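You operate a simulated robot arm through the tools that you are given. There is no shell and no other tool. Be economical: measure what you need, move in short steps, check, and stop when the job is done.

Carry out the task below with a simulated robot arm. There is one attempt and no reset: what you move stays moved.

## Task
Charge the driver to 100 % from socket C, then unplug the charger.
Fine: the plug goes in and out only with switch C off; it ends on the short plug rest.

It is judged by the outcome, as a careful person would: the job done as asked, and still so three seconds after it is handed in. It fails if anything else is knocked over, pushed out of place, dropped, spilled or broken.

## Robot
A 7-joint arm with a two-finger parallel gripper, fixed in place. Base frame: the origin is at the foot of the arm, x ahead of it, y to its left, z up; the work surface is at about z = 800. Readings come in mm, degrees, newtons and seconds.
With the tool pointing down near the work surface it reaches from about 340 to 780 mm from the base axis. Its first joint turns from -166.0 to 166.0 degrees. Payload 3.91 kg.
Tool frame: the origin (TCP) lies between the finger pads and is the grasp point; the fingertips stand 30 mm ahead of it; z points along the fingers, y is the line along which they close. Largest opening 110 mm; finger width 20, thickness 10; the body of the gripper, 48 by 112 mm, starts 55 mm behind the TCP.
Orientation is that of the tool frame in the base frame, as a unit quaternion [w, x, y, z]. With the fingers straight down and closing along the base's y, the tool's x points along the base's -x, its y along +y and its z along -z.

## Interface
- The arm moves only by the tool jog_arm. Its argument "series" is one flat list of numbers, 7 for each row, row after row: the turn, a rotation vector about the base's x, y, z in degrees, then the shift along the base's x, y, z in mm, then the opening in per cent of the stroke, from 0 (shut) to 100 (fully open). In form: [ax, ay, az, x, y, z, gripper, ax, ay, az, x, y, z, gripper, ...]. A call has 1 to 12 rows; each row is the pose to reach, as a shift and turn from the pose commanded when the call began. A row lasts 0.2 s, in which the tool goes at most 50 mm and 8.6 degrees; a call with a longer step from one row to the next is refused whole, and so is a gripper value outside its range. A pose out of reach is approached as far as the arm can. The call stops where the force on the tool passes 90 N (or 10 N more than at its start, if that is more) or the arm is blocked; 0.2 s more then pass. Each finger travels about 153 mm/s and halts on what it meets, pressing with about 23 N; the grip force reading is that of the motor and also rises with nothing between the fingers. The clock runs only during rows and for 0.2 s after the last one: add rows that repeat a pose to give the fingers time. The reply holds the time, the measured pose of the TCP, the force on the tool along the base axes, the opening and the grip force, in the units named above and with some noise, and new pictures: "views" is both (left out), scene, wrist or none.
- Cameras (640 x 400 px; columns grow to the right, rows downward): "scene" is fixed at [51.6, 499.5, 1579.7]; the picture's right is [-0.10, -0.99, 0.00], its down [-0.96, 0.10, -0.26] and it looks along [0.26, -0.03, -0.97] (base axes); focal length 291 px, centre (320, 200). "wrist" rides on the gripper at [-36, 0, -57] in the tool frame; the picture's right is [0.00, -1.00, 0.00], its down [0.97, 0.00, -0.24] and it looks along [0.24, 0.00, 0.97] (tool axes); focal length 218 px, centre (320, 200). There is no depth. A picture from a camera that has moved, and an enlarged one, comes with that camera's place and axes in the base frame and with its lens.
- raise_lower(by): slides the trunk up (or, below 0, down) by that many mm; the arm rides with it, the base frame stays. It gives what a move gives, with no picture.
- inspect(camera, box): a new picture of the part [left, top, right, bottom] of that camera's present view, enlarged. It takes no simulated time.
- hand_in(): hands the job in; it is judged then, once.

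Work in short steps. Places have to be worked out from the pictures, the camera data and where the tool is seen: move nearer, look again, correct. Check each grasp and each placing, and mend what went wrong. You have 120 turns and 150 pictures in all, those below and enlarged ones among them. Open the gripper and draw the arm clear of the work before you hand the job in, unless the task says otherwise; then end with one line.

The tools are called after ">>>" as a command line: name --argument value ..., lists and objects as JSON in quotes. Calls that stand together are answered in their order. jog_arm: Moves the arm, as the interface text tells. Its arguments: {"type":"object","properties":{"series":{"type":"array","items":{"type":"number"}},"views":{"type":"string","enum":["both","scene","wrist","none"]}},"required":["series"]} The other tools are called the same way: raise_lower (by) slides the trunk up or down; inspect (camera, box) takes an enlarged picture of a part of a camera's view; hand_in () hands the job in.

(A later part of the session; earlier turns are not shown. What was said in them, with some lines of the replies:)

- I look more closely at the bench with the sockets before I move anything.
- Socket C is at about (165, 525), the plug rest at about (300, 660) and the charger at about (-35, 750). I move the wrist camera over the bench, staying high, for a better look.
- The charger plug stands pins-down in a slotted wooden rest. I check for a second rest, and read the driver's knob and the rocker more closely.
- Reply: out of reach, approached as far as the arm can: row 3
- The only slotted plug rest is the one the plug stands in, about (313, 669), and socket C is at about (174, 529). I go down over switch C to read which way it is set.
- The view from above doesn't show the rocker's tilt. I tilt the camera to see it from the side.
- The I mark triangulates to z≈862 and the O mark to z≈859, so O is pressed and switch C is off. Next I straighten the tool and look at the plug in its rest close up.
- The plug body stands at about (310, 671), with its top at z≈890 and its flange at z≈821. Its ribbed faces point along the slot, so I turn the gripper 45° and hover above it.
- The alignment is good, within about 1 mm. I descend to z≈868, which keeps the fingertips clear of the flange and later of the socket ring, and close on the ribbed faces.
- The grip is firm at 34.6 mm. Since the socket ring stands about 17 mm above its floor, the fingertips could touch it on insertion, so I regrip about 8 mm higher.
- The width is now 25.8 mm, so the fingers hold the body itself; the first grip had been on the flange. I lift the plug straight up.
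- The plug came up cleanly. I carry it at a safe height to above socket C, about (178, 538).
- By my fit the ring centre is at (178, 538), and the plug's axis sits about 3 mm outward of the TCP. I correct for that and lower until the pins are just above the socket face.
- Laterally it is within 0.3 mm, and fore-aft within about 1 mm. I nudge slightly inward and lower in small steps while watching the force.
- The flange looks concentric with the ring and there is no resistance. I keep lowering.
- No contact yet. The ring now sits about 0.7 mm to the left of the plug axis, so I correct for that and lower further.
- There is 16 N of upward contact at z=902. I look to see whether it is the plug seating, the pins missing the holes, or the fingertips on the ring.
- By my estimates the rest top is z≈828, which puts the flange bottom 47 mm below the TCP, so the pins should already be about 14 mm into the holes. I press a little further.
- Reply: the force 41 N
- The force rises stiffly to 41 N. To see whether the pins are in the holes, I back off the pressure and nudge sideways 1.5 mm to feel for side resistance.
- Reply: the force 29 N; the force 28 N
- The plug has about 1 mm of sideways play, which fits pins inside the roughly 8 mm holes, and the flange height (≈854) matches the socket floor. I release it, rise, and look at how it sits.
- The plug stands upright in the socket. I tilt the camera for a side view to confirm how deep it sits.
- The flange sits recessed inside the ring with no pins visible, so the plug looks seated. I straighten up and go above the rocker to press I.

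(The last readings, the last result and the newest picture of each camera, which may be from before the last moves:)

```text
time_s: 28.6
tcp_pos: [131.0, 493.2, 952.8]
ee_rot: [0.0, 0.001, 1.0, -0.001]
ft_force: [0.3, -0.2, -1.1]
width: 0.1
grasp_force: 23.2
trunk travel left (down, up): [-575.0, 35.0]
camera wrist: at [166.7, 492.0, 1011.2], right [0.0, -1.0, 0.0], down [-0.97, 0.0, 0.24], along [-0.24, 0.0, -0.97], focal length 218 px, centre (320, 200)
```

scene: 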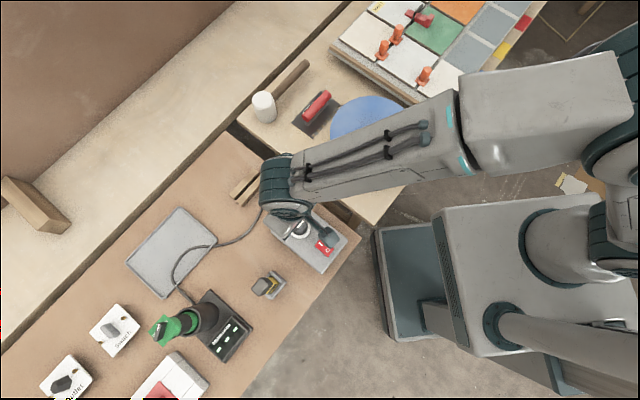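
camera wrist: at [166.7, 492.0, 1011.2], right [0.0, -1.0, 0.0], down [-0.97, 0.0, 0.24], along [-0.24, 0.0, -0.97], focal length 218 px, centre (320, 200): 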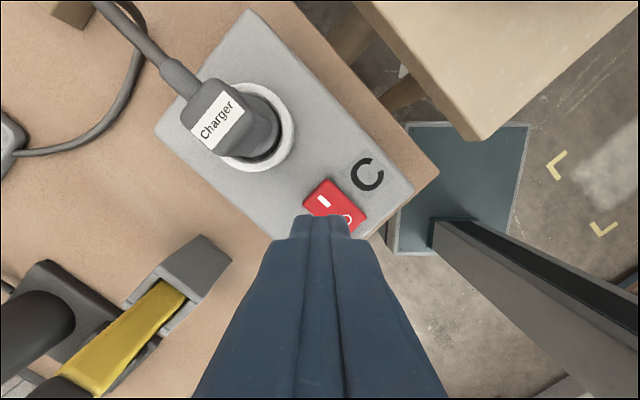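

The fingertip is over the I end, at about (131, 492). I lower to just above it, then press in small steps.

>>> jog_arm --series '[0, 0, 0, 0.5, -1, -30, 0, 0, 0, 0, 0.5, -1, -50, 0, 0, 0, 0, 0.5, -1, -56, 0, 0, 0, 0, 0.5, -1, -58, 0, 0, 0, 0, 0.5, -1, -60, 0, 0, 0, 0, 0.5, -1, -62, 0]' --views "wrist"

```text
time_s: 30.0
tcp_pos: [130.6, 493.5, 890.9]
ee_rot: [0.0, 0.0, 1.0, 0.0]
ft_force: [-0.1, -0.3, 0.3]
width: 0.0
grasp_force: 22.6
trunk travel left (down, up): [-575.0, 35.0]
camera wrist: at [166.6, 491.9, 949.3], right [0.0, -1.0, 0.0], down [-0.97, 0.0, 0.24], along [-0.24, 0.0, -0.97], focal length 218 px, centre (320, 200)
```

wrist: 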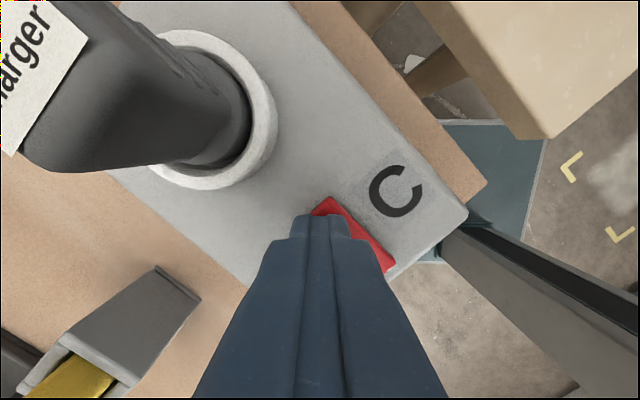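

>>> jog_arm --series '[0, 0, 0, 0, 0, -1.5, 0, 0, 0, 0, 0, 0, -3, 0, 0, 0, 0, 0, 0, -4, 0]' --views "none"

```text
time_s: 30.8
tcp_pos: [131.3, 492.6, 891.1]
ee_rot: [0.0, 0.0, 1.0, 0.005]
ft_force: [3.8, 8.6, 27.4]
width: 0.1
grasp_force: 22.9
trunk travel left (down, up): [-575.0, 35.0]
```

>>> jog_arm --series '[0, 0, 0, 0, 0, -1, 0, 0, 0, 0, 0, 0, -2, 0, 0, 0, 0, 0, 0, -2, 0]' --views "wrist"

```text
time_s: 31.6
tcp_pos: [131.7, 492.8, 890.8]
ee_rot: [0.002, 0.0, 1.0, 0.006]
ft_force: [3.6, 9.9, 56.9]
width: 0.0
grasp_force: 23.2
trunk travel left (down, up): [-575.0, 35.0]
camera wrist: at [167.5, 491.5, 948.5], right [0.0, -1.0, -0.01], down [-0.97, 0.0, 0.24], along [-0.24, 0.01, -0.97], focal length 218 px, centre (320, 200)
```

wrist: 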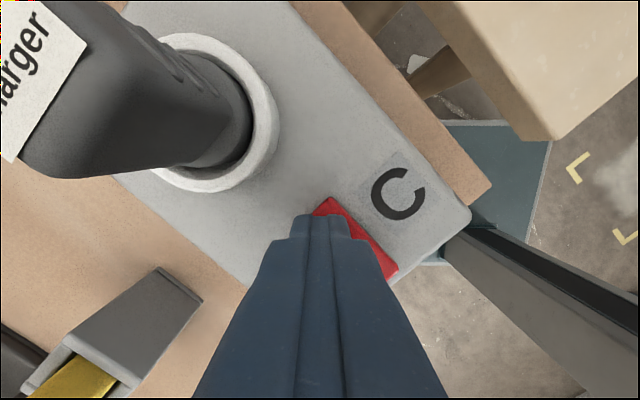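

57 N without further travel. I back off and look at the rocker and the charger display.

>>> jog_arm --series '[0, 0, 0, 0, 0, 20, 0, 0, 0, 0, 0, 0, 65, 0, 0, 0, 0, -10, 0, 110, 0]' --views "both"

>>> inspect --camera "wrist" --box '[280, 150, 380, 220]'

>>> inspect --camera "scene" --box '[190, 290, 260, 370]'

```text
time_s: 32.4
tcp_pos: [118.4, 490.7, 998.5]
ee_rot: [0.0, 0.0, 1.0, -0.001]
ft_force: [0.7, 0.6, -0.2]
width: 0.1
grasp_force: 23.5
trunk travel left (down, up): [-575.0, 35.0]
camera wrist: at [154.5, 490.3, 1055.8], right [0.0, -1.0, 0.0], down [-0.97, 0.0, 0.24], along [-0.24, 0.0, -0.97], focal length 218 px, centre (320, 200)
```

scene: 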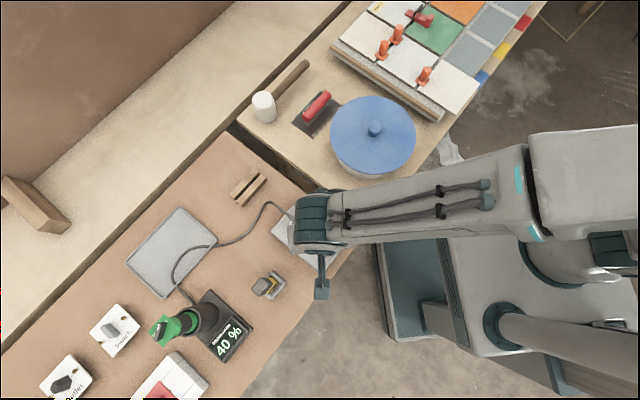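
wrist: 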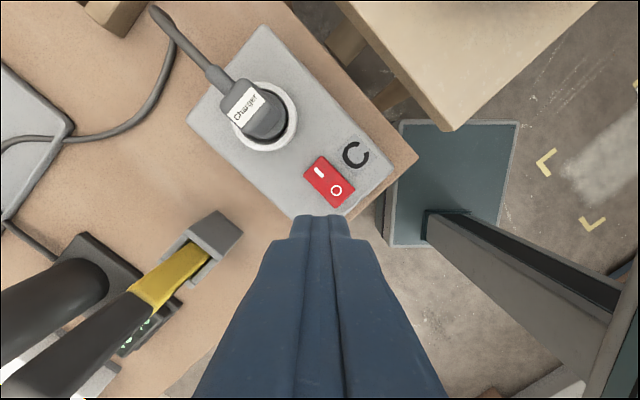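

```text
5.71 times, centred on (330, 185) of wrist
camera zoom: at [154.5, 490.3, 1055.8], right [0.0, -1.0, 0.0], down [-0.97, 0.0, 0.24], along [-0.24, 0.0, -0.97], focal length 1247 px, centre (263, 286)
```

zoom: 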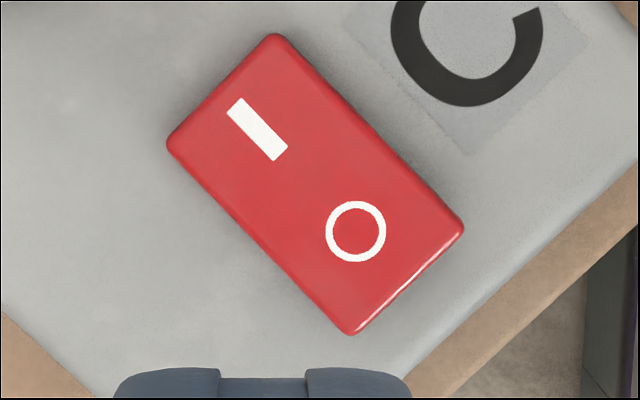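

```text
5.00 times, centred on (225, 330) of scene
camera zoom: at [51.6, 499.5, 1579.7], right [-0.1, -0.99, 0.0], down [-0.96, 0.1, -0.26], along [0.26, -0.03, -0.97], focal length 1455 px, centre (795, -450)
```

zoom: 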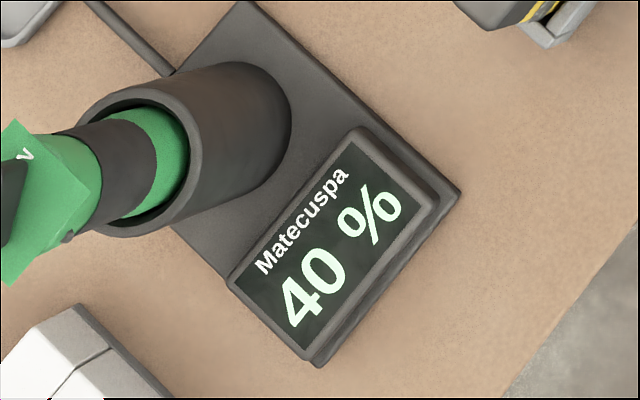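

It is charging: the display reads 40 %. I wait while moving over the O end of the rocker.

>>> jog_arm --series '[0, 0, 0, -8, -20, -10, 0, 0, 0, 0, -8, -20, -40, 0, 0, 0, 0, -8, -20, -50, 0, 0, 0, 0, -8, -20, -50, 0, 0, 0, 0, -8, -20, -50, 0, 0, 0, 0, -8, -20, -50, 0, 0, 0, 0, -8, -20, -50, 0, 0, 0, 0, -8, -20, -50, 0, 0, 0, 0, -8, -20, -50, 0, 0, 0, 0, -8, -20, -50, 0, 0, 0, 0, -8, -20, -50, 0, 0, 0, 0, -8, -20, -50, 0]' --views "both"

>>> inspect --camera "scene" --box '[190, 290, 260, 370]'

```text
time_s: 35.0
tcp_pos: [111.5, 472.1, 946.1]
ee_rot: [0.0, 0.0, 1.0, 0.001]
ft_force: [-0.3, 0.8, -0.1]
width: 0.1
grasp_force: 22.6
trunk travel left (down, up): [-575.0, 35.0]
camera wrist: at [148.5, 471.9, 1004.7], right [0.0, -1.0, 0.0], down [-0.97, 0.0, 0.24], along [-0.24, 0.0, -0.97], focal length 218 px, centre (320, 200)
```

scene: 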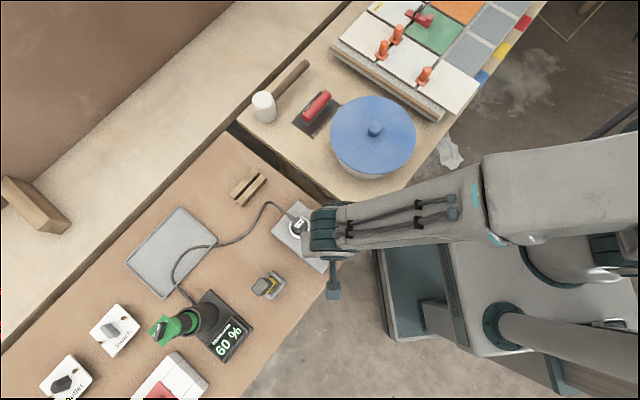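
wrist: 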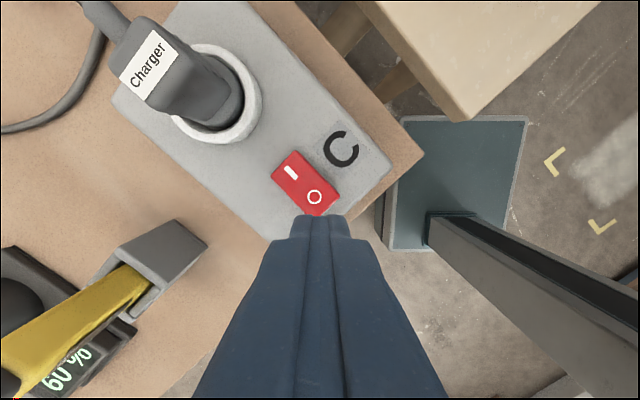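

```text
5.00 times, centred on (225, 330) of scene
camera zoom: at [51.6, 499.5, 1579.7], right [-0.1, -0.99, 0.0], down [-0.96, 0.1, -0.26], along [0.26, -0.03, -0.97], focal length 1455 px, centre (795, -450)
```

zoom: 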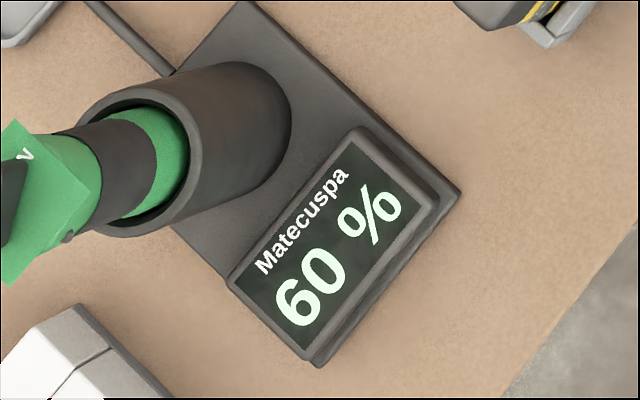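

60 % after about 2.6 s more, so roughly 5 s remain. I wait two more calls.

>>> jog_arm --series '[0, 0, 0, 0, 0, 0, 0, 0, 0, 0, 0, 0, 0, 0, 0, 0, 0, 0, 0, 0, 0, 0, 0, 0, 0, 0, 0, 0, 0, 0, 0, 0, 0, 0, 0, 0, 0, 0, 0, 0, 0, 0, 0, 0, 0, 0, 0, 0, 0, 0, 0, 0, 0, 0, 0, 0, 0, 0, 0, 0, 0, 0, 0, 0, 0, 0, 0, 0, 0, 0, 0, 0, 0, 0, 0, 0, 0, 0, 0, 0, 0, 0, 0, 0]' --views "none"

>>> jog_arm --series '[0, 0, 0, 0, 0, 0, 0, 0, 0, 0, 0, 0, 0, 0, 0, 0, 0, 0, 0, 0, 0, 0, 0, 0, 0, 0, 0, 0, 0, 0, 0, 0, 0, 0, 0, 0, 0, 0, 0, 0, 0, 0, 0, 0, 0, 0, 0, 0, 0, 0, 0, 0, 0, 0, 0, 0, 0, 0, 0, 0, 0, 0, 0, 0, 0, 0, 0, 0, 0, 0, 0, 0, 0, 0, 0, 0, 0, 0, 0, 0, 0, 0, 0, 0]' --views "scene"

>>> inspect --camera "scene" --box '[190, 290, 260, 370]'

```text
time_s: 37.6
tcp_pos: [113.0, 473.9, 946.1]
ee_rot: [0.001, 0.0, 1.0, 0.0]
ft_force: [0.3, 1.1, -0.1]
width: 0.0
grasp_force: 22.8
trunk travel left (down, up): [-575.0, 35.0]
```

```text
time_s: 40.2
tcp_pos: [112.9, 472.7, 945.8]
ee_rot: [0.001, 0.0, 1.0, 0.0]
ft_force: [-0.1, -0.1, 0.5]
width: 0.0
grasp_force: 23.1
trunk travel left (down, up): [-575.0, 35.0]
```

scene: 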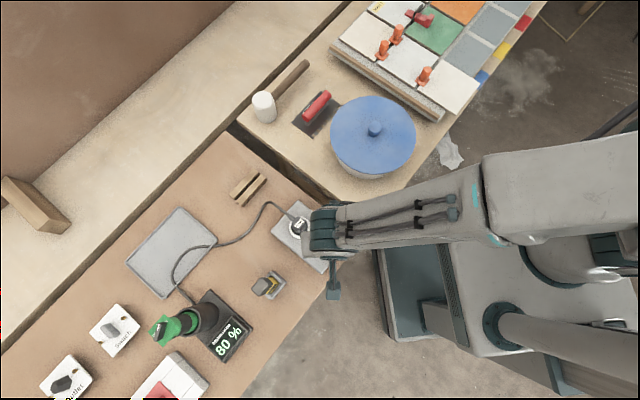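

```text
5.00 times, centred on (225, 330) of scene
camera zoom: at [51.6, 499.5, 1579.7], right [-0.1, -0.99, 0.0], down [-0.96, 0.1, -0.26], along [0.26, -0.03, -0.97], focal length 1455 px, centre (795, -450)
```

zoom: 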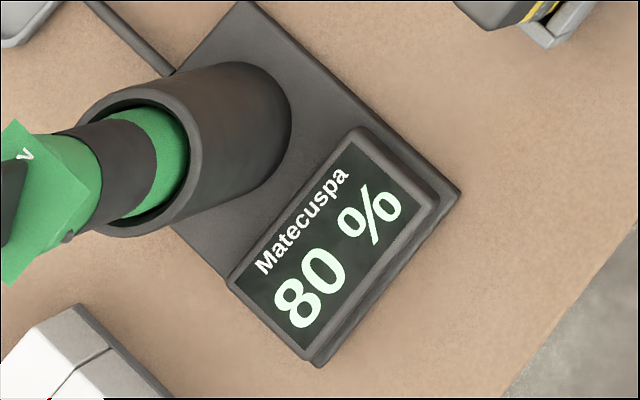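

80 %. I keep waiting.

>>> jog_arm --series '[0, 0, 0, 0, 0, 0, 0, 0, 0, 0, 0, 0, 0, 0, 0, 0, 0, 0, 0, 0, 0, 0, 0, 0, 0, 0, 0, 0, 0, 0, 0, 0, 0, 0, 0, 0, 0, 0, 0, 0, 0, 0, 0, 0, 0, 0, 0, 0, 0, 0, 0, 0, 0, 0, 0, 0, 0, 0, 0, 0, 0, 0, 0, 0, 0, 0, 0, 0, 0, 0, 0, 0, 0, 0, 0, 0, 0, 0, 0, 0, 0, 0, 0, 0]' --views "none"

>>> jog_arm --series '[0, 0, 0, 0, 0, 0, 0, 0, 0, 0, 0, 0, 0, 0, 0, 0, 0, 0, 0, 0, 0, 0, 0, 0, 0, 0, 0, 0, 0, 0, 0, 0, 0, 0, 0, 0, 0, 0, 0, 0, 0, 0, 0, 0, 0, 0, 0, 0, 0, 0, 0, 0, 0, 0, 0, 0, 0, 0, 0, 0, 0, 0, 0, 0, 0, 0, 0, 0, 0, 0, 0, 0, 0, 0, 0, 0, 0, 0, 0, 0, 0, 0, 0, 0]' --views "scene"

>>> inspect --camera "scene" --box '[190, 290, 260, 370]'

```text
time_s: 42.8
tcp_pos: [113.9, 472.6, 946.7]
ee_rot: [0.001, 0.0, 1.0, 0.001]
ft_force: [0.4, 0.5, 1.2]
width: 0.0
grasp_force: 23.0
trunk travel left (down, up): [-575.0, 35.0]
```

```text
time_s: 45.4
tcp_pos: [112.8, 472.1, 946.4]
ee_rot: [0.0, 0.0, 1.0, 0.0]
ft_force: [0.1, 0.2, 0.3]
width: 0.0
grasp_force: 23.0
trunk travel left (down, up): [-575.0, 35.0]
```

scene: 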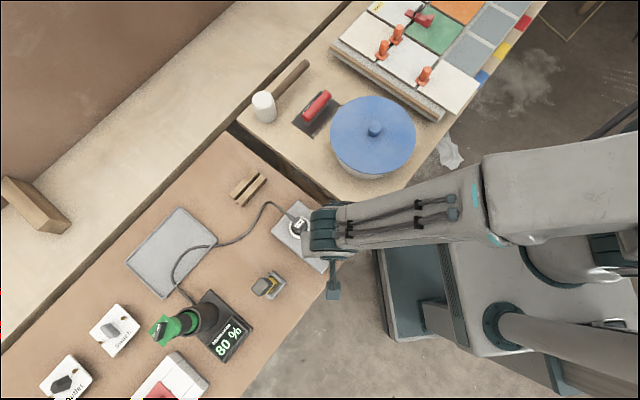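

```text
5.00 times, centred on (225, 330) of scene
camera zoom: at [51.6, 499.5, 1579.7], right [-0.1, -0.99, 0.0], down [-0.96, 0.1, -0.26], along [0.26, -0.03, -0.97], focal length 1455 px, centre (795, -450)
```

zoom: 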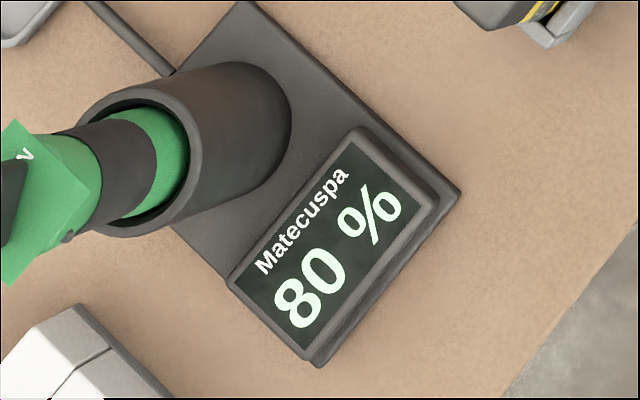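

The display seems to step in 20s. I wait a little more.

>>> jog_arm --series '[0, 0, 0, 0, 0, 0, 0, 0, 0, 0, 0, 0, 0, 0, 0, 0, 0, 0, 0, 0, 0, 0, 0, 0, 0, 0, 0, 0, 0, 0, 0, 0, 0, 0, 0, 0, 0, 0, 0, 0, 0, 0, 0, 0, 0, 0, 0, 0, 0, 0, 0, 0, 0, 0, 0, 0, 0, 0, 0, 0, 0, 0, 0, 0, 0, 0, 0, 0, 0, 0, 0, 0, 0, 0, 0, 0, 0, 0, 0, 0, 0, 0, 0, 0]' --views "scene"

```text
time_s: 48.0
tcp_pos: [112.9, 473.1, 947.9]
ee_rot: [0.0, 0.0, 1.0, 0.001]
ft_force: [-0.2, -0.5, 0.9]
width: 0.0
grasp_force: 22.9
trunk travel left (down, up): [-575.0, 35.0]
```

scene: 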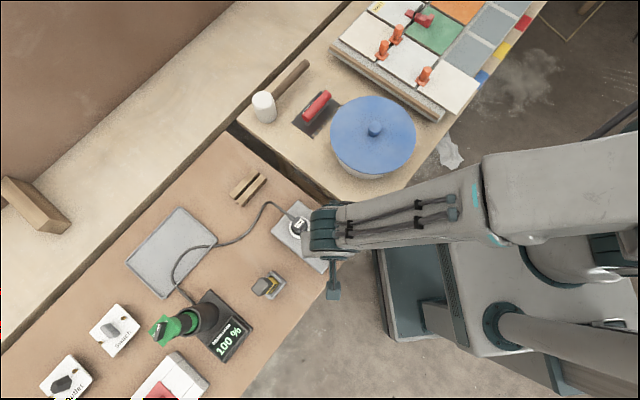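

100 %. Now I press O to switch C off, shifting slightly toward the O end first.

>>> jog_arm --series '[0, 0, 0, -2, -2, -20, 0, 0, 0, 0, -2, -2, -40, 0, 0, 0, 0, -2, -2, -50, 0, 0, 0, 0, -2, -2, -54, 0, 0, 0, 0, -2, -2, -57, 0, 0, 0, 0, -2, -2, -58, 0]' --views "none"

```text
time_s: 49.4
tcp_pos: [108.6, 469.3, 889.9]
ee_rot: [0.0, -0.001, 1.0, 0.003]
ft_force: [-5.5, -6.2, 31.4]
width: 0.1
grasp_force: 23.0
trunk travel left (down, up): [-575.0, 35.0]
```

>>> jog_arm --series '[0, 0, 0, 0, 0, -1, 0, 0, 0, 0, 0, 0, -1.5, 0]' --views "none"

>>> jog_arm --series '[0, 0, 0, 0, 0, 20, 0, 0, 0, 0, 0, 0, 60, 0, 0, 0, 0, 0, 0, 100, 0, 0, 0, 0, 20, 20, 125, 0]' --views "both"

>>> inspect --camera "scene" --box '[190, 290, 260, 370]'

```text
time_s: 50.0
tcp_pos: [108.9, 469.2, 890.5]
ee_rot: [0.002, -0.001, 1.0, 0.003]
ft_force: [-8.7, -2.3, 50.3]
width: 0.0
grasp_force: 23.6
trunk travel left (down, up): [-575.0, 35.0]
```

```text
time_s: 51.0
tcp_pos: [130.8, 488.9, 1010.9]
ee_rot: [0.0, 0.001, 1.0, 0.0]
ft_force: [0.1, 0.7, -1.1]
width: 0.2
grasp_force: 23.3
trunk travel left (down, up): [-575.0, 35.0]
camera wrist: at [167.2, 488.4, 1068.7], right [0.0, -1.0, 0.0], down [-0.97, 0.0, 0.24], along [-0.24, 0.0, -0.97], focal length 218 px, centre (320, 200)
```

scene: 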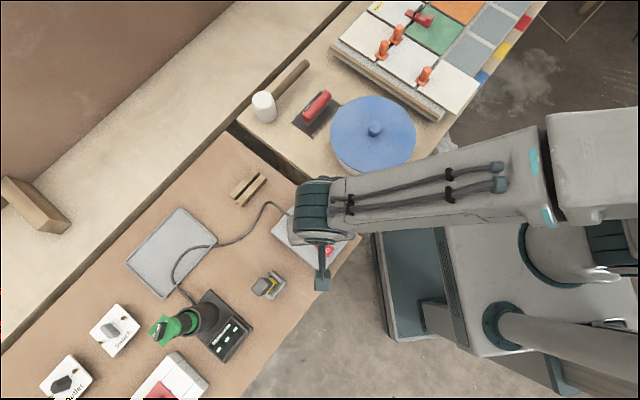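
wrist: 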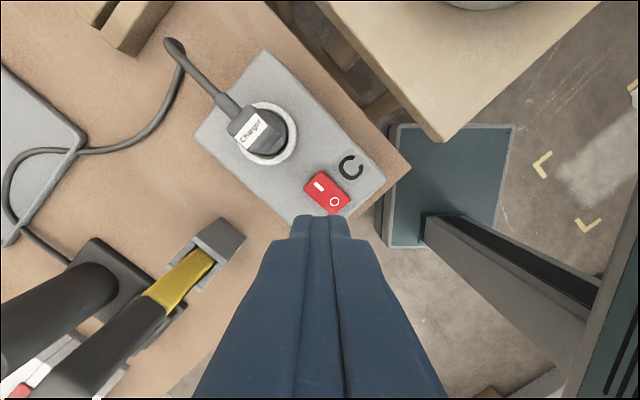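

```text
5.00 times, centred on (225, 330) of scene
camera zoom: at [51.6, 499.5, 1579.7], right [-0.1, -0.99, 0.0], down [-0.96, 0.1, -0.26], along [0.26, -0.03, -0.97], focal length 1455 px, centre (795, -450)
```

zoom: 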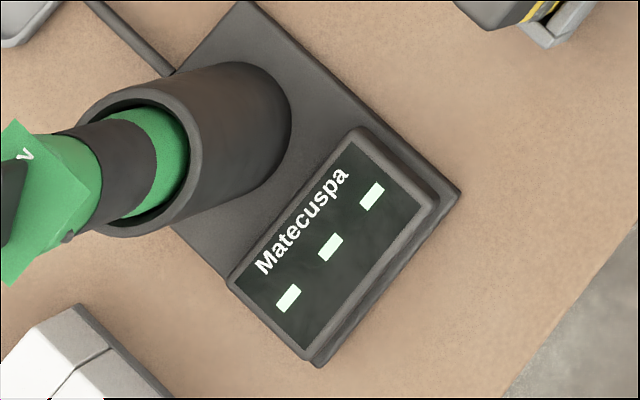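

The display is back to "- - -", so switch C is off. I go back over the plug with a 45° yaw and the gripper open.

>>> jog_arm --series '[0, 0, 7.5, 8, 8, -2, 30, 0, 0, 15, 16, 16, -5, 60, 0, 0, 22.5, 24, 24, -8, 60, 0, 0, 30, 32, 32, -10, 60, 0, 0, 37.5, 40, 40, -10, 60, 0, 0, 45, 45.5, 46, -10, 60, 0, 0, 45, 45.5, 46, -10, 60]' --views "wrist"

>>> inspect --camera "wrist" --box '[240, 120, 400, 280]'

```text
time_s: 52.6
tcp_pos: [177.4, 536.5, 1001.7]
ee_rot: [-0.001, -0.383, 0.924, 0.0]
ft_force: [-0.6, -0.1, -0.5]
width: 65.9
grasp_force: 0.1
trunk travel left (down, up): [-575.0, 35.0]
camera wrist: at [202.6, 561.3, 1059.1], right [0.71, -0.71, 0.0], down [-0.69, -0.69, 0.24], along [-0.17, -0.17, -0.97], focal length 218 px, centre (320, 200)
```

wrist: 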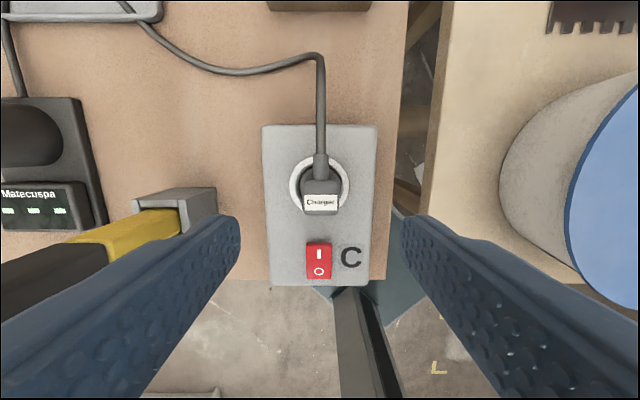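

```text
2.50 times, centred on (320, 200) of wrist
camera zoom: at [202.6, 561.3, 1059.1], right [0.71, -0.71, 0.0], down [-0.69, -0.69, 0.24], along [-0.17, -0.17, -0.97], focal length 546 px, centre (320, 200)
```

zoom: 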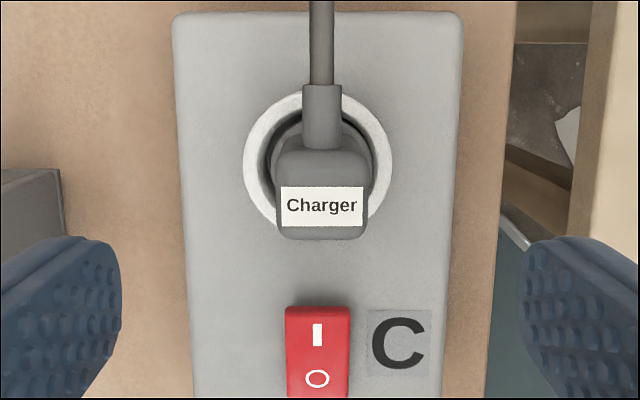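

The plug is centred, so I descend and grip it.

>>> jog_arm --series '[0, 0, 0, 0.3, -0.3, -30, 60, 0, 0, 0, 0.3, -0.3, -60, 60, 0, 0, 0, 0.3, -0.3, -85, 60, 0, 0, 0, 0.3, -0.3, -98, 60, 0, 0, 0, 0.3, -0.3, -98, 60, 0, 0, 0, 0.3, -0.3, -98, 20, 0, 0, 0, 0.3, -0.3, -98, 0, 0, 0, 0, 0.3, -0.3, -98, 0]' --views "wrist"

```text
time_s: 54.4
tcp_pos: [175.4, 535.5, 903.3]
ee_rot: [0.0, -0.382, 0.924, 0.0]
ft_force: [-0.3, 0.2, 0.1]
width: 25.5
grasp_force: 22.3
trunk travel left (down, up): [-575.0, 35.0]
camera wrist: at [201.2, 560.0, 961.5], right [0.71, -0.71, 0.0], down [-0.69, -0.69, 0.24], along [-0.17, -0.17, -0.97], focal length 218 px, centre (320, 200)
```

wrist: 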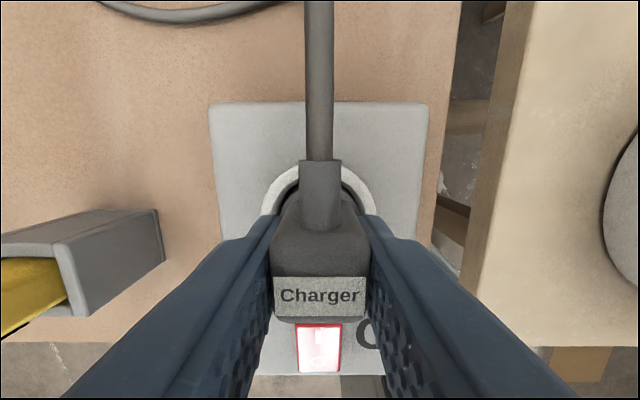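

The grip is good at 25.5 mm. I pull it straight up.

>>> jog_arm --series '[0, 0, 0, 0, 0, 5, 0, 0, 0, 0, 0, 0, 12, 0, 0, 0, 0, 0, 0, 25, 0, 0, 0, 0, 0, 0, 50, 0, 0, 0, 0, 0, 0, 80, 0]' --views "wrist"

```text
time_s: 55.6
tcp_pos: [175.0, 533.9, 983.1]
ee_rot: [0.0, -0.383, 0.924, 0.0]
ft_force: [0.1, -0.1, -1.2]
width: 25.4
grasp_force: 22.8
trunk travel left (down, up): [-575.0, 35.0]
camera wrist: at [200.6, 558.1, 1040.8], right [0.71, -0.71, 0.0], down [-0.69, -0.69, 0.24], along [-0.17, -0.17, -0.97], focal length 218 px, centre (320, 200)
```

wrist: 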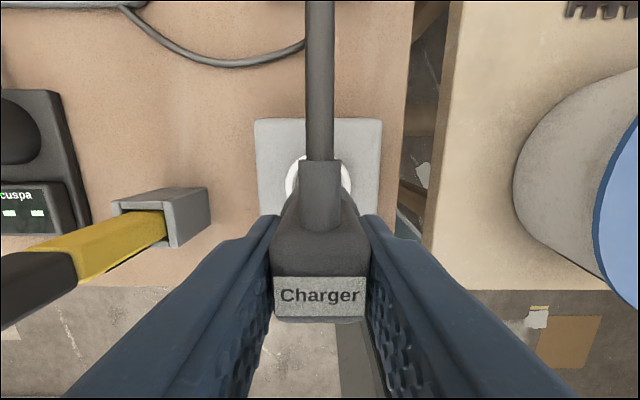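

The plug is out. Before placing it, I check the scene for any other plug rest, because the task says "short".

>>> inspect --camera "scene" --box '[0, 160, 100, 260]'

>>> inspect --camera "scene" --box '[210, 50, 330, 220]'

```text
4.00 times, centred on (50, 210) of scene
camera zoom: at [51.6, 499.5, 1579.7], right [-0.1, -0.99, 0.0], down [-0.96, 0.1, -0.26], along [0.26, -0.03, -0.97], focal length 1164 px, centre (1400, 160)
```

zoom: 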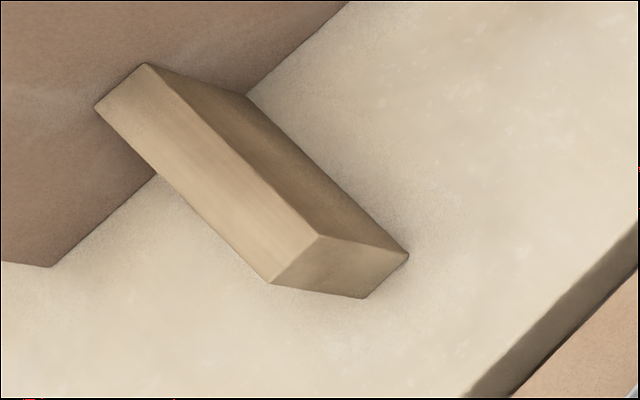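

```text
2.35 times, centred on (270, 135) of scene
camera zoom: at [51.6, 499.5, 1579.7], right [-0.1, -0.99, 0.0], down [-0.96, 0.1, -0.26], along [0.26, -0.03, -0.97], focal length 685 px, centre (438, 353)
```

zoom: 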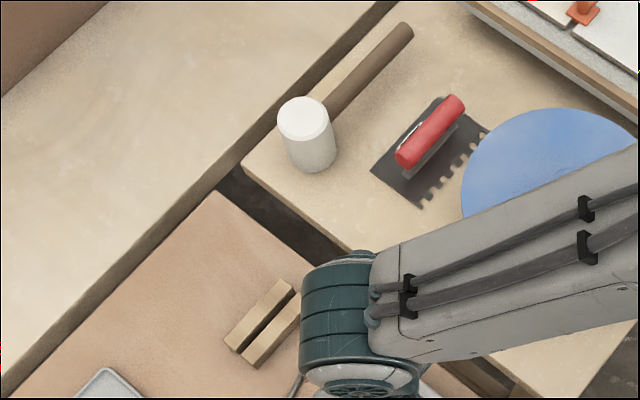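

There is only one slotted rest, so I carry the plug back above it.

>>> jog_arm --series '[0, 0, 0, 28, 28, 0, 0, 0, 0, 0, 56, 56, 0, 0, 0, 0, 0, 84, 84, 0, 0, 0, 0, 0, 112, 112, 0, 0, 0, 0, 0, 134.5, 134.5, -10, 0, 0, 0, 0, 134.5, 134.5, -30, 0, 0, 0, 0, 134.5, 134.5, -30, 0]' --views "wrist"

>>> inspect --camera "wrist" --box '[240, 130, 400, 230]'

```text
time_s: 57.2
tcp_pos: [314.4, 667.3, 953.4]
ee_rot: [0.0, -0.383, 0.924, -0.001]
ft_force: [0.4, 0.5, -1.4]
width: 25.6
grasp_force: 22.8
trunk travel left (down, up): [-575.0, 35.0]
camera wrist: at [339.3, 692.5, 1010.8], right [0.71, -0.71, 0.0], down [-0.69, -0.69, 0.24], along [-0.17, -0.17, -0.97], focal length 218 px, centre (320, 200)
```

wrist: 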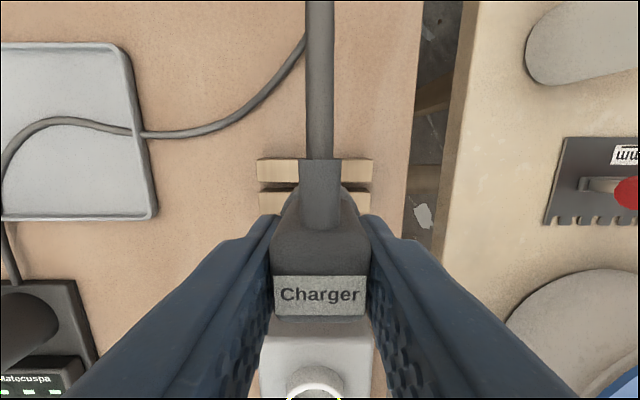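

```text
4.00 times, centred on (320, 180) of wrist
camera zoom: at [339.3, 692.5, 1010.8], right [0.71, -0.71, 0.0], down [-0.69, -0.69, 0.24], along [-0.17, -0.17, -0.97], focal length 873 px, centre (320, 280)
```

zoom: 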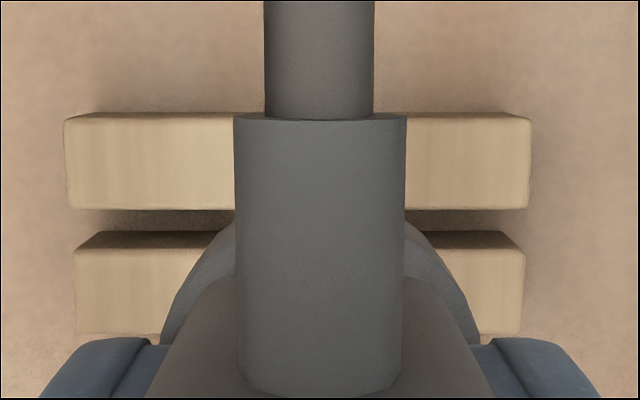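

I'm about 2.6 mm too far along the slot and about 1.5 mm too far outward. I correct both and lower to just above the rest.

>>> jog_arm --series '[0, 0, 0, -2.9, 0.7, 0, 0, 0, 0, 0, -2.9, 0.7, -20, 0, 0, 0, 0, -2.9, 0.7, -40, 0, 0, 0, 0, -2.9, 0.7, -50, 0, 0, 0, 0, -2.9, 0.7, -50, 0]' --views "wrist"

>>> inspect --camera "wrist" --box '[240, 130, 400, 230]'

```text
time_s: 58.4
tcp_pos: [308.9, 670.9, 902.8]
ee_rot: [0.0, -0.383, 0.924, 0.0]
ft_force: [-0.1, 0.0, -1.4]
width: 25.9
grasp_force: 23.2
trunk travel left (down, up): [-575.0, 35.0]
camera wrist: at [334.3, 695.4, 961.2], right [0.71, -0.71, 0.0], down [-0.69, -0.69, 0.24], along [-0.17, -0.17, -0.97], focal length 218 px, centre (320, 200)
```

wrist: 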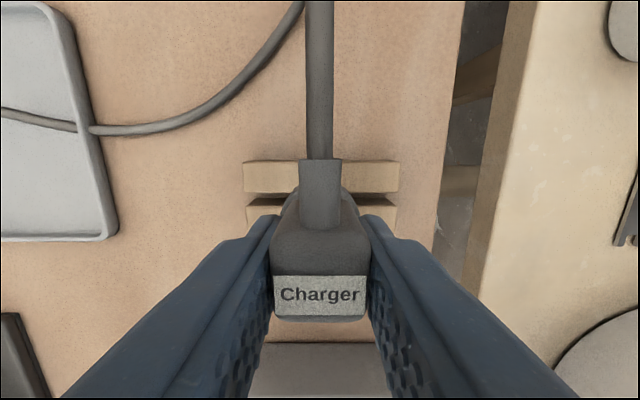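

```text
4.00 times, centred on (320, 180) of wrist
camera zoom: at [334.3, 695.4, 961.2], right [0.71, -0.71, 0.0], down [-0.69, -0.69, 0.24], along [-0.17, -0.17, -0.97], focal length 873 px, centre (320, 280)
```

zoom: 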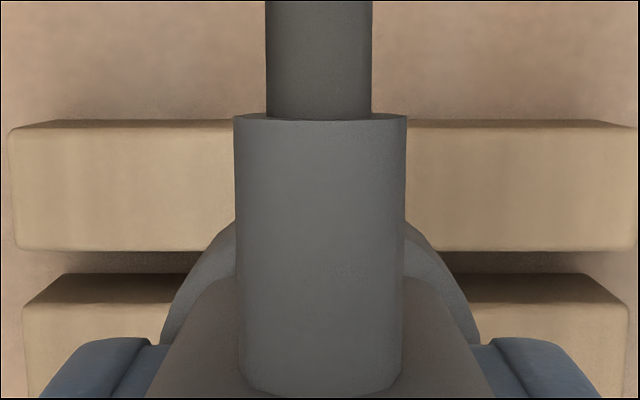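

The plug lines up with the slot to within about 1 mm. I lower slowly and watch the force.

>>> jog_arm --series '[0, 0, 0, -0.3, -0.3, -4, 0, 0, 0, 0, -0.3, -0.3, -8, 0, 0, 0, 0, -0.3, -0.3, -12, 0, 0, 0, 0, -0.3, -0.3, -12, 0]' --views "none"

```text
time_s: 59.4
tcp_pos: [309.7, 670.9, 890.0]
ee_rot: [0.0, -0.383, 0.924, 0.0]
ft_force: [-0.2, 0.6, -0.8]
width: 25.8
grasp_force: 23.0
trunk travel left (down, up): [-575.0, 35.0]
```

>>> jog_arm --series '[0, 0, 0, 0, 0, -3, 0, 0, 0, 0, 0, 0, -6, 0, 0, 0, 0, 0, 0, -9, 0, 0, 0, 0, 0, 0, -9, 0]' --views "none"

```text
time_s: 60.4
tcp_pos: [309.1, 672.6, 883.9]
ee_rot: [0.001, -0.383, 0.924, 0.0]
ft_force: [0.0, 0.2, -1.3]
width: 25.4
grasp_force: 23.0
trunk travel left (down, up): [-575.0, 35.0]
```

>>> jog_arm --series '[0, 0, 0, 0, 0, -2, 0, 0, 0, 0, 0, 0, -4, 0, 0, 0, 0, 0, 0, -4, 0]' --views "wrist"

```text
time_s: 61.2
tcp_pos: [307.6, 670.8, 878.5]
ee_rot: [0.0, -0.383, 0.924, 0.001]
ft_force: [0.0, -0.4, -0.9]
width: 25.4
grasp_force: 23.4
trunk travel left (down, up): [-575.0, 35.0]
camera wrist: at [333.1, 696.1, 936.1], right [0.71, -0.71, 0.0], down [-0.69, -0.69, 0.24], along [-0.17, -0.17, -0.97], focal length 218 px, centre (320, 200)
```

wrist: 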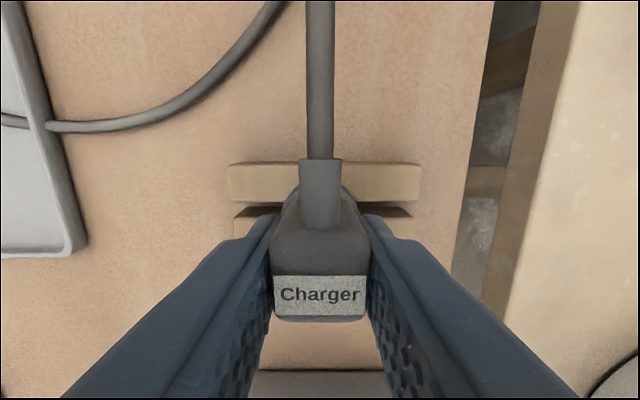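

>>> jog_arm --series '[0, 0, 0, 1, -1, -1, 0, 0, 0, 0, 1, -1, -2, 0, 0, 0, 0, 1, -1, -3, 0, 0, 0, 0, 1, -1, -3, 0]' --views "none"

```text
time_s: 62.2
tcp_pos: [309.1, 671.7, 876.4]
ee_rot: [0.001, -0.383, 0.924, 0.0]
ft_force: [-1.5, -0.2, 8.2]
width: 25.7
grasp_force: 23.2
trunk travel left (down, up): [-575.0, 35.0]
```

Contact of 8 N at z≈876 is the height I expected for the flange resting on the bars. I release and rise straight up.

>>> jog_arm --series '[0, 0, 0, 0, 0, 0, 15, 0, 0, 0, 0, 0, 0, 40, 0, 0, 0, 0, 0, 0, 60, 0, 0, 0, 0, 0, 0, 60, 0, 0, 0, 0, 0, 20, 60, 0, 0, 0, 0, 0, 55, 60, 0, 0, 0, 0, 0, 90, 60]' --views "wrist"

>>> inspect --camera "wrist" --box '[240, 130, 400, 250]'

```text
time_s: 63.8
tcp_pos: [309.1, 667.1, 964.9]
ee_rot: [0.0, -0.383, 0.924, 0.0]
ft_force: [0.8, -0.2, 0.0]
width: 66.0
grasp_force: 0.0
trunk travel left (down, up): [-575.0, 35.0]
camera wrist: at [334.6, 691.6, 1022.5], right [0.71, -0.71, 0.0], down [-0.69, -0.69, 0.24], along [-0.17, -0.17, -0.97], focal length 218 px, centre (320, 200)
```

wrist: 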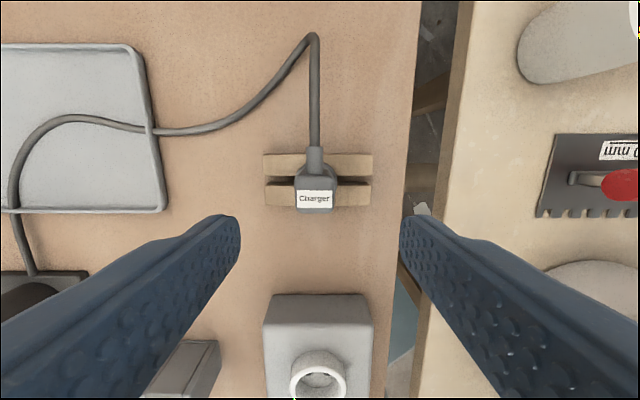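

```text
3.33 times, centred on (320, 190) of wrist
camera zoom: at [334.6, 691.6, 1022.5], right [0.71, -0.71, 0.0], down [-0.69, -0.69, 0.24], along [-0.17, -0.17, -0.97], focal length 728 px, centre (320, 233)
```

zoom: 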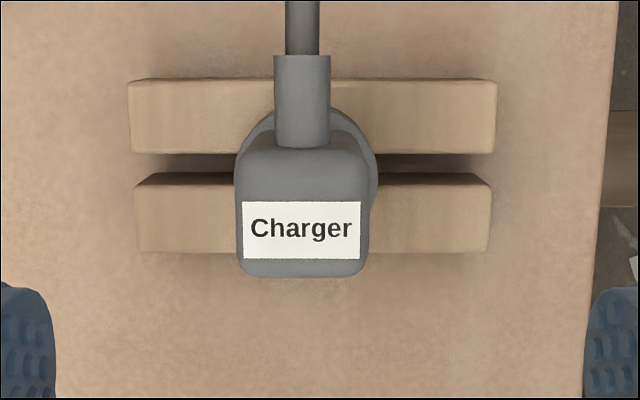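

The plug stands upright in the rest, as at the start. I draw the arm up and away and check the whole scene.

>>> jog_arm --series '[0, 0, 0, 0, 0, 45, 60, 0, 0, 0, 0, -20, 85, 100, 0, 0, 0, 0, -60, 110, 100, 0, 0, 0, -5, -105, 125, 100, 0, 0, 0, -10, -150, 140, 100, 0, 0, 0, -20, -190, 160, 100, 0, 0, 0, -30, -230, 180, 100, 0, 0, 0, -35, -260, 200, 100, 0, 0, 0, -35, -260, 200, 100]' --views "both"

>>> inspect --camera "scene" --box '[180, 140, 360, 300]'

```text
time_s: 65.8
tcp_pos: [274.9, 409.8, 1166.3]
ee_rot: [0.001, -0.383, 0.924, 0.0]
ft_force: [0.3, 0.3, 0.3]
width: 110.0
grasp_force: 0.0
trunk travel left (down, up): [-575.0, 35.0]
camera wrist: at [300.6, 435.0, 1224.5], right [0.71, -0.71, 0.0], down [-0.69, -0.69, 0.24], along [-0.17, -0.17, -0.97], focal length 218 px, centre (320, 200)
```

scene: 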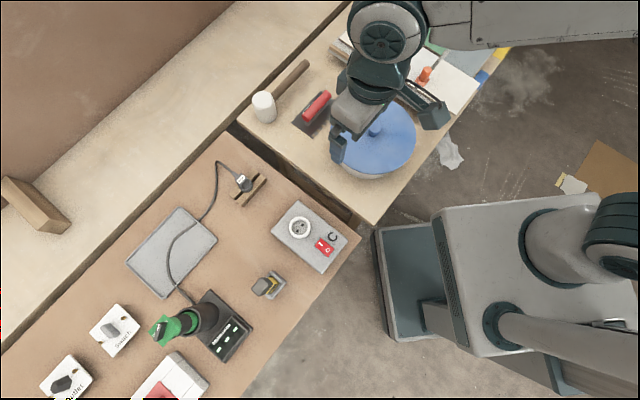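
wrist: 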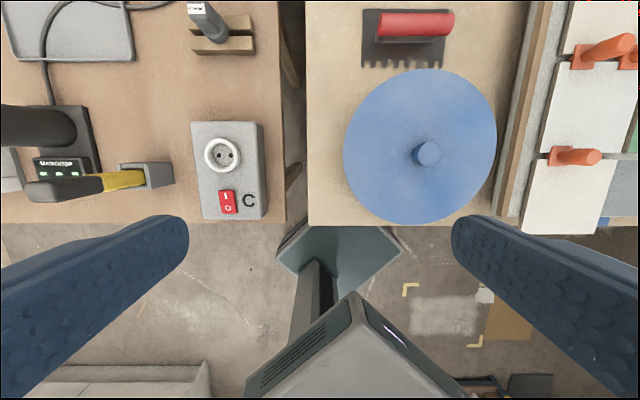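

```text
2.50 times, centred on (270, 220) of scene
camera zoom: at [51.6, 499.5, 1579.7], right [-0.1, -0.99, 0.0], down [-0.96, 0.1, -0.26], along [0.26, -0.03, -0.97], focal length 728 px, centre (445, 150)
```

zoom: 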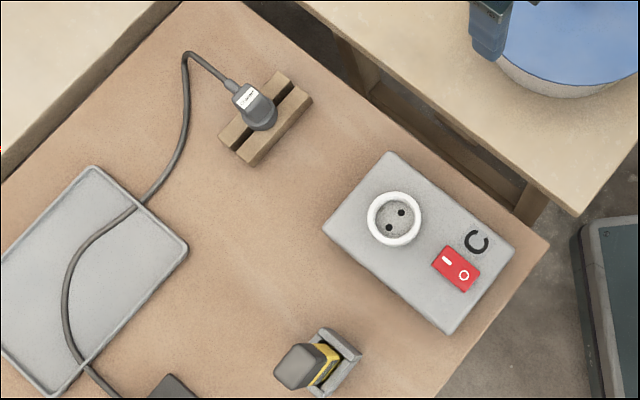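

The driver was charged, the switch is off, the plug is on its rest and nothing else has moved. I hand the job in.

>>> hand_in

```text
The job is handed in.
```

The driver charged to 100 % from socket C. Switch C was off for both plugging in and unplugging, and the charger plug is back on its rest, the only slotted one I could see.
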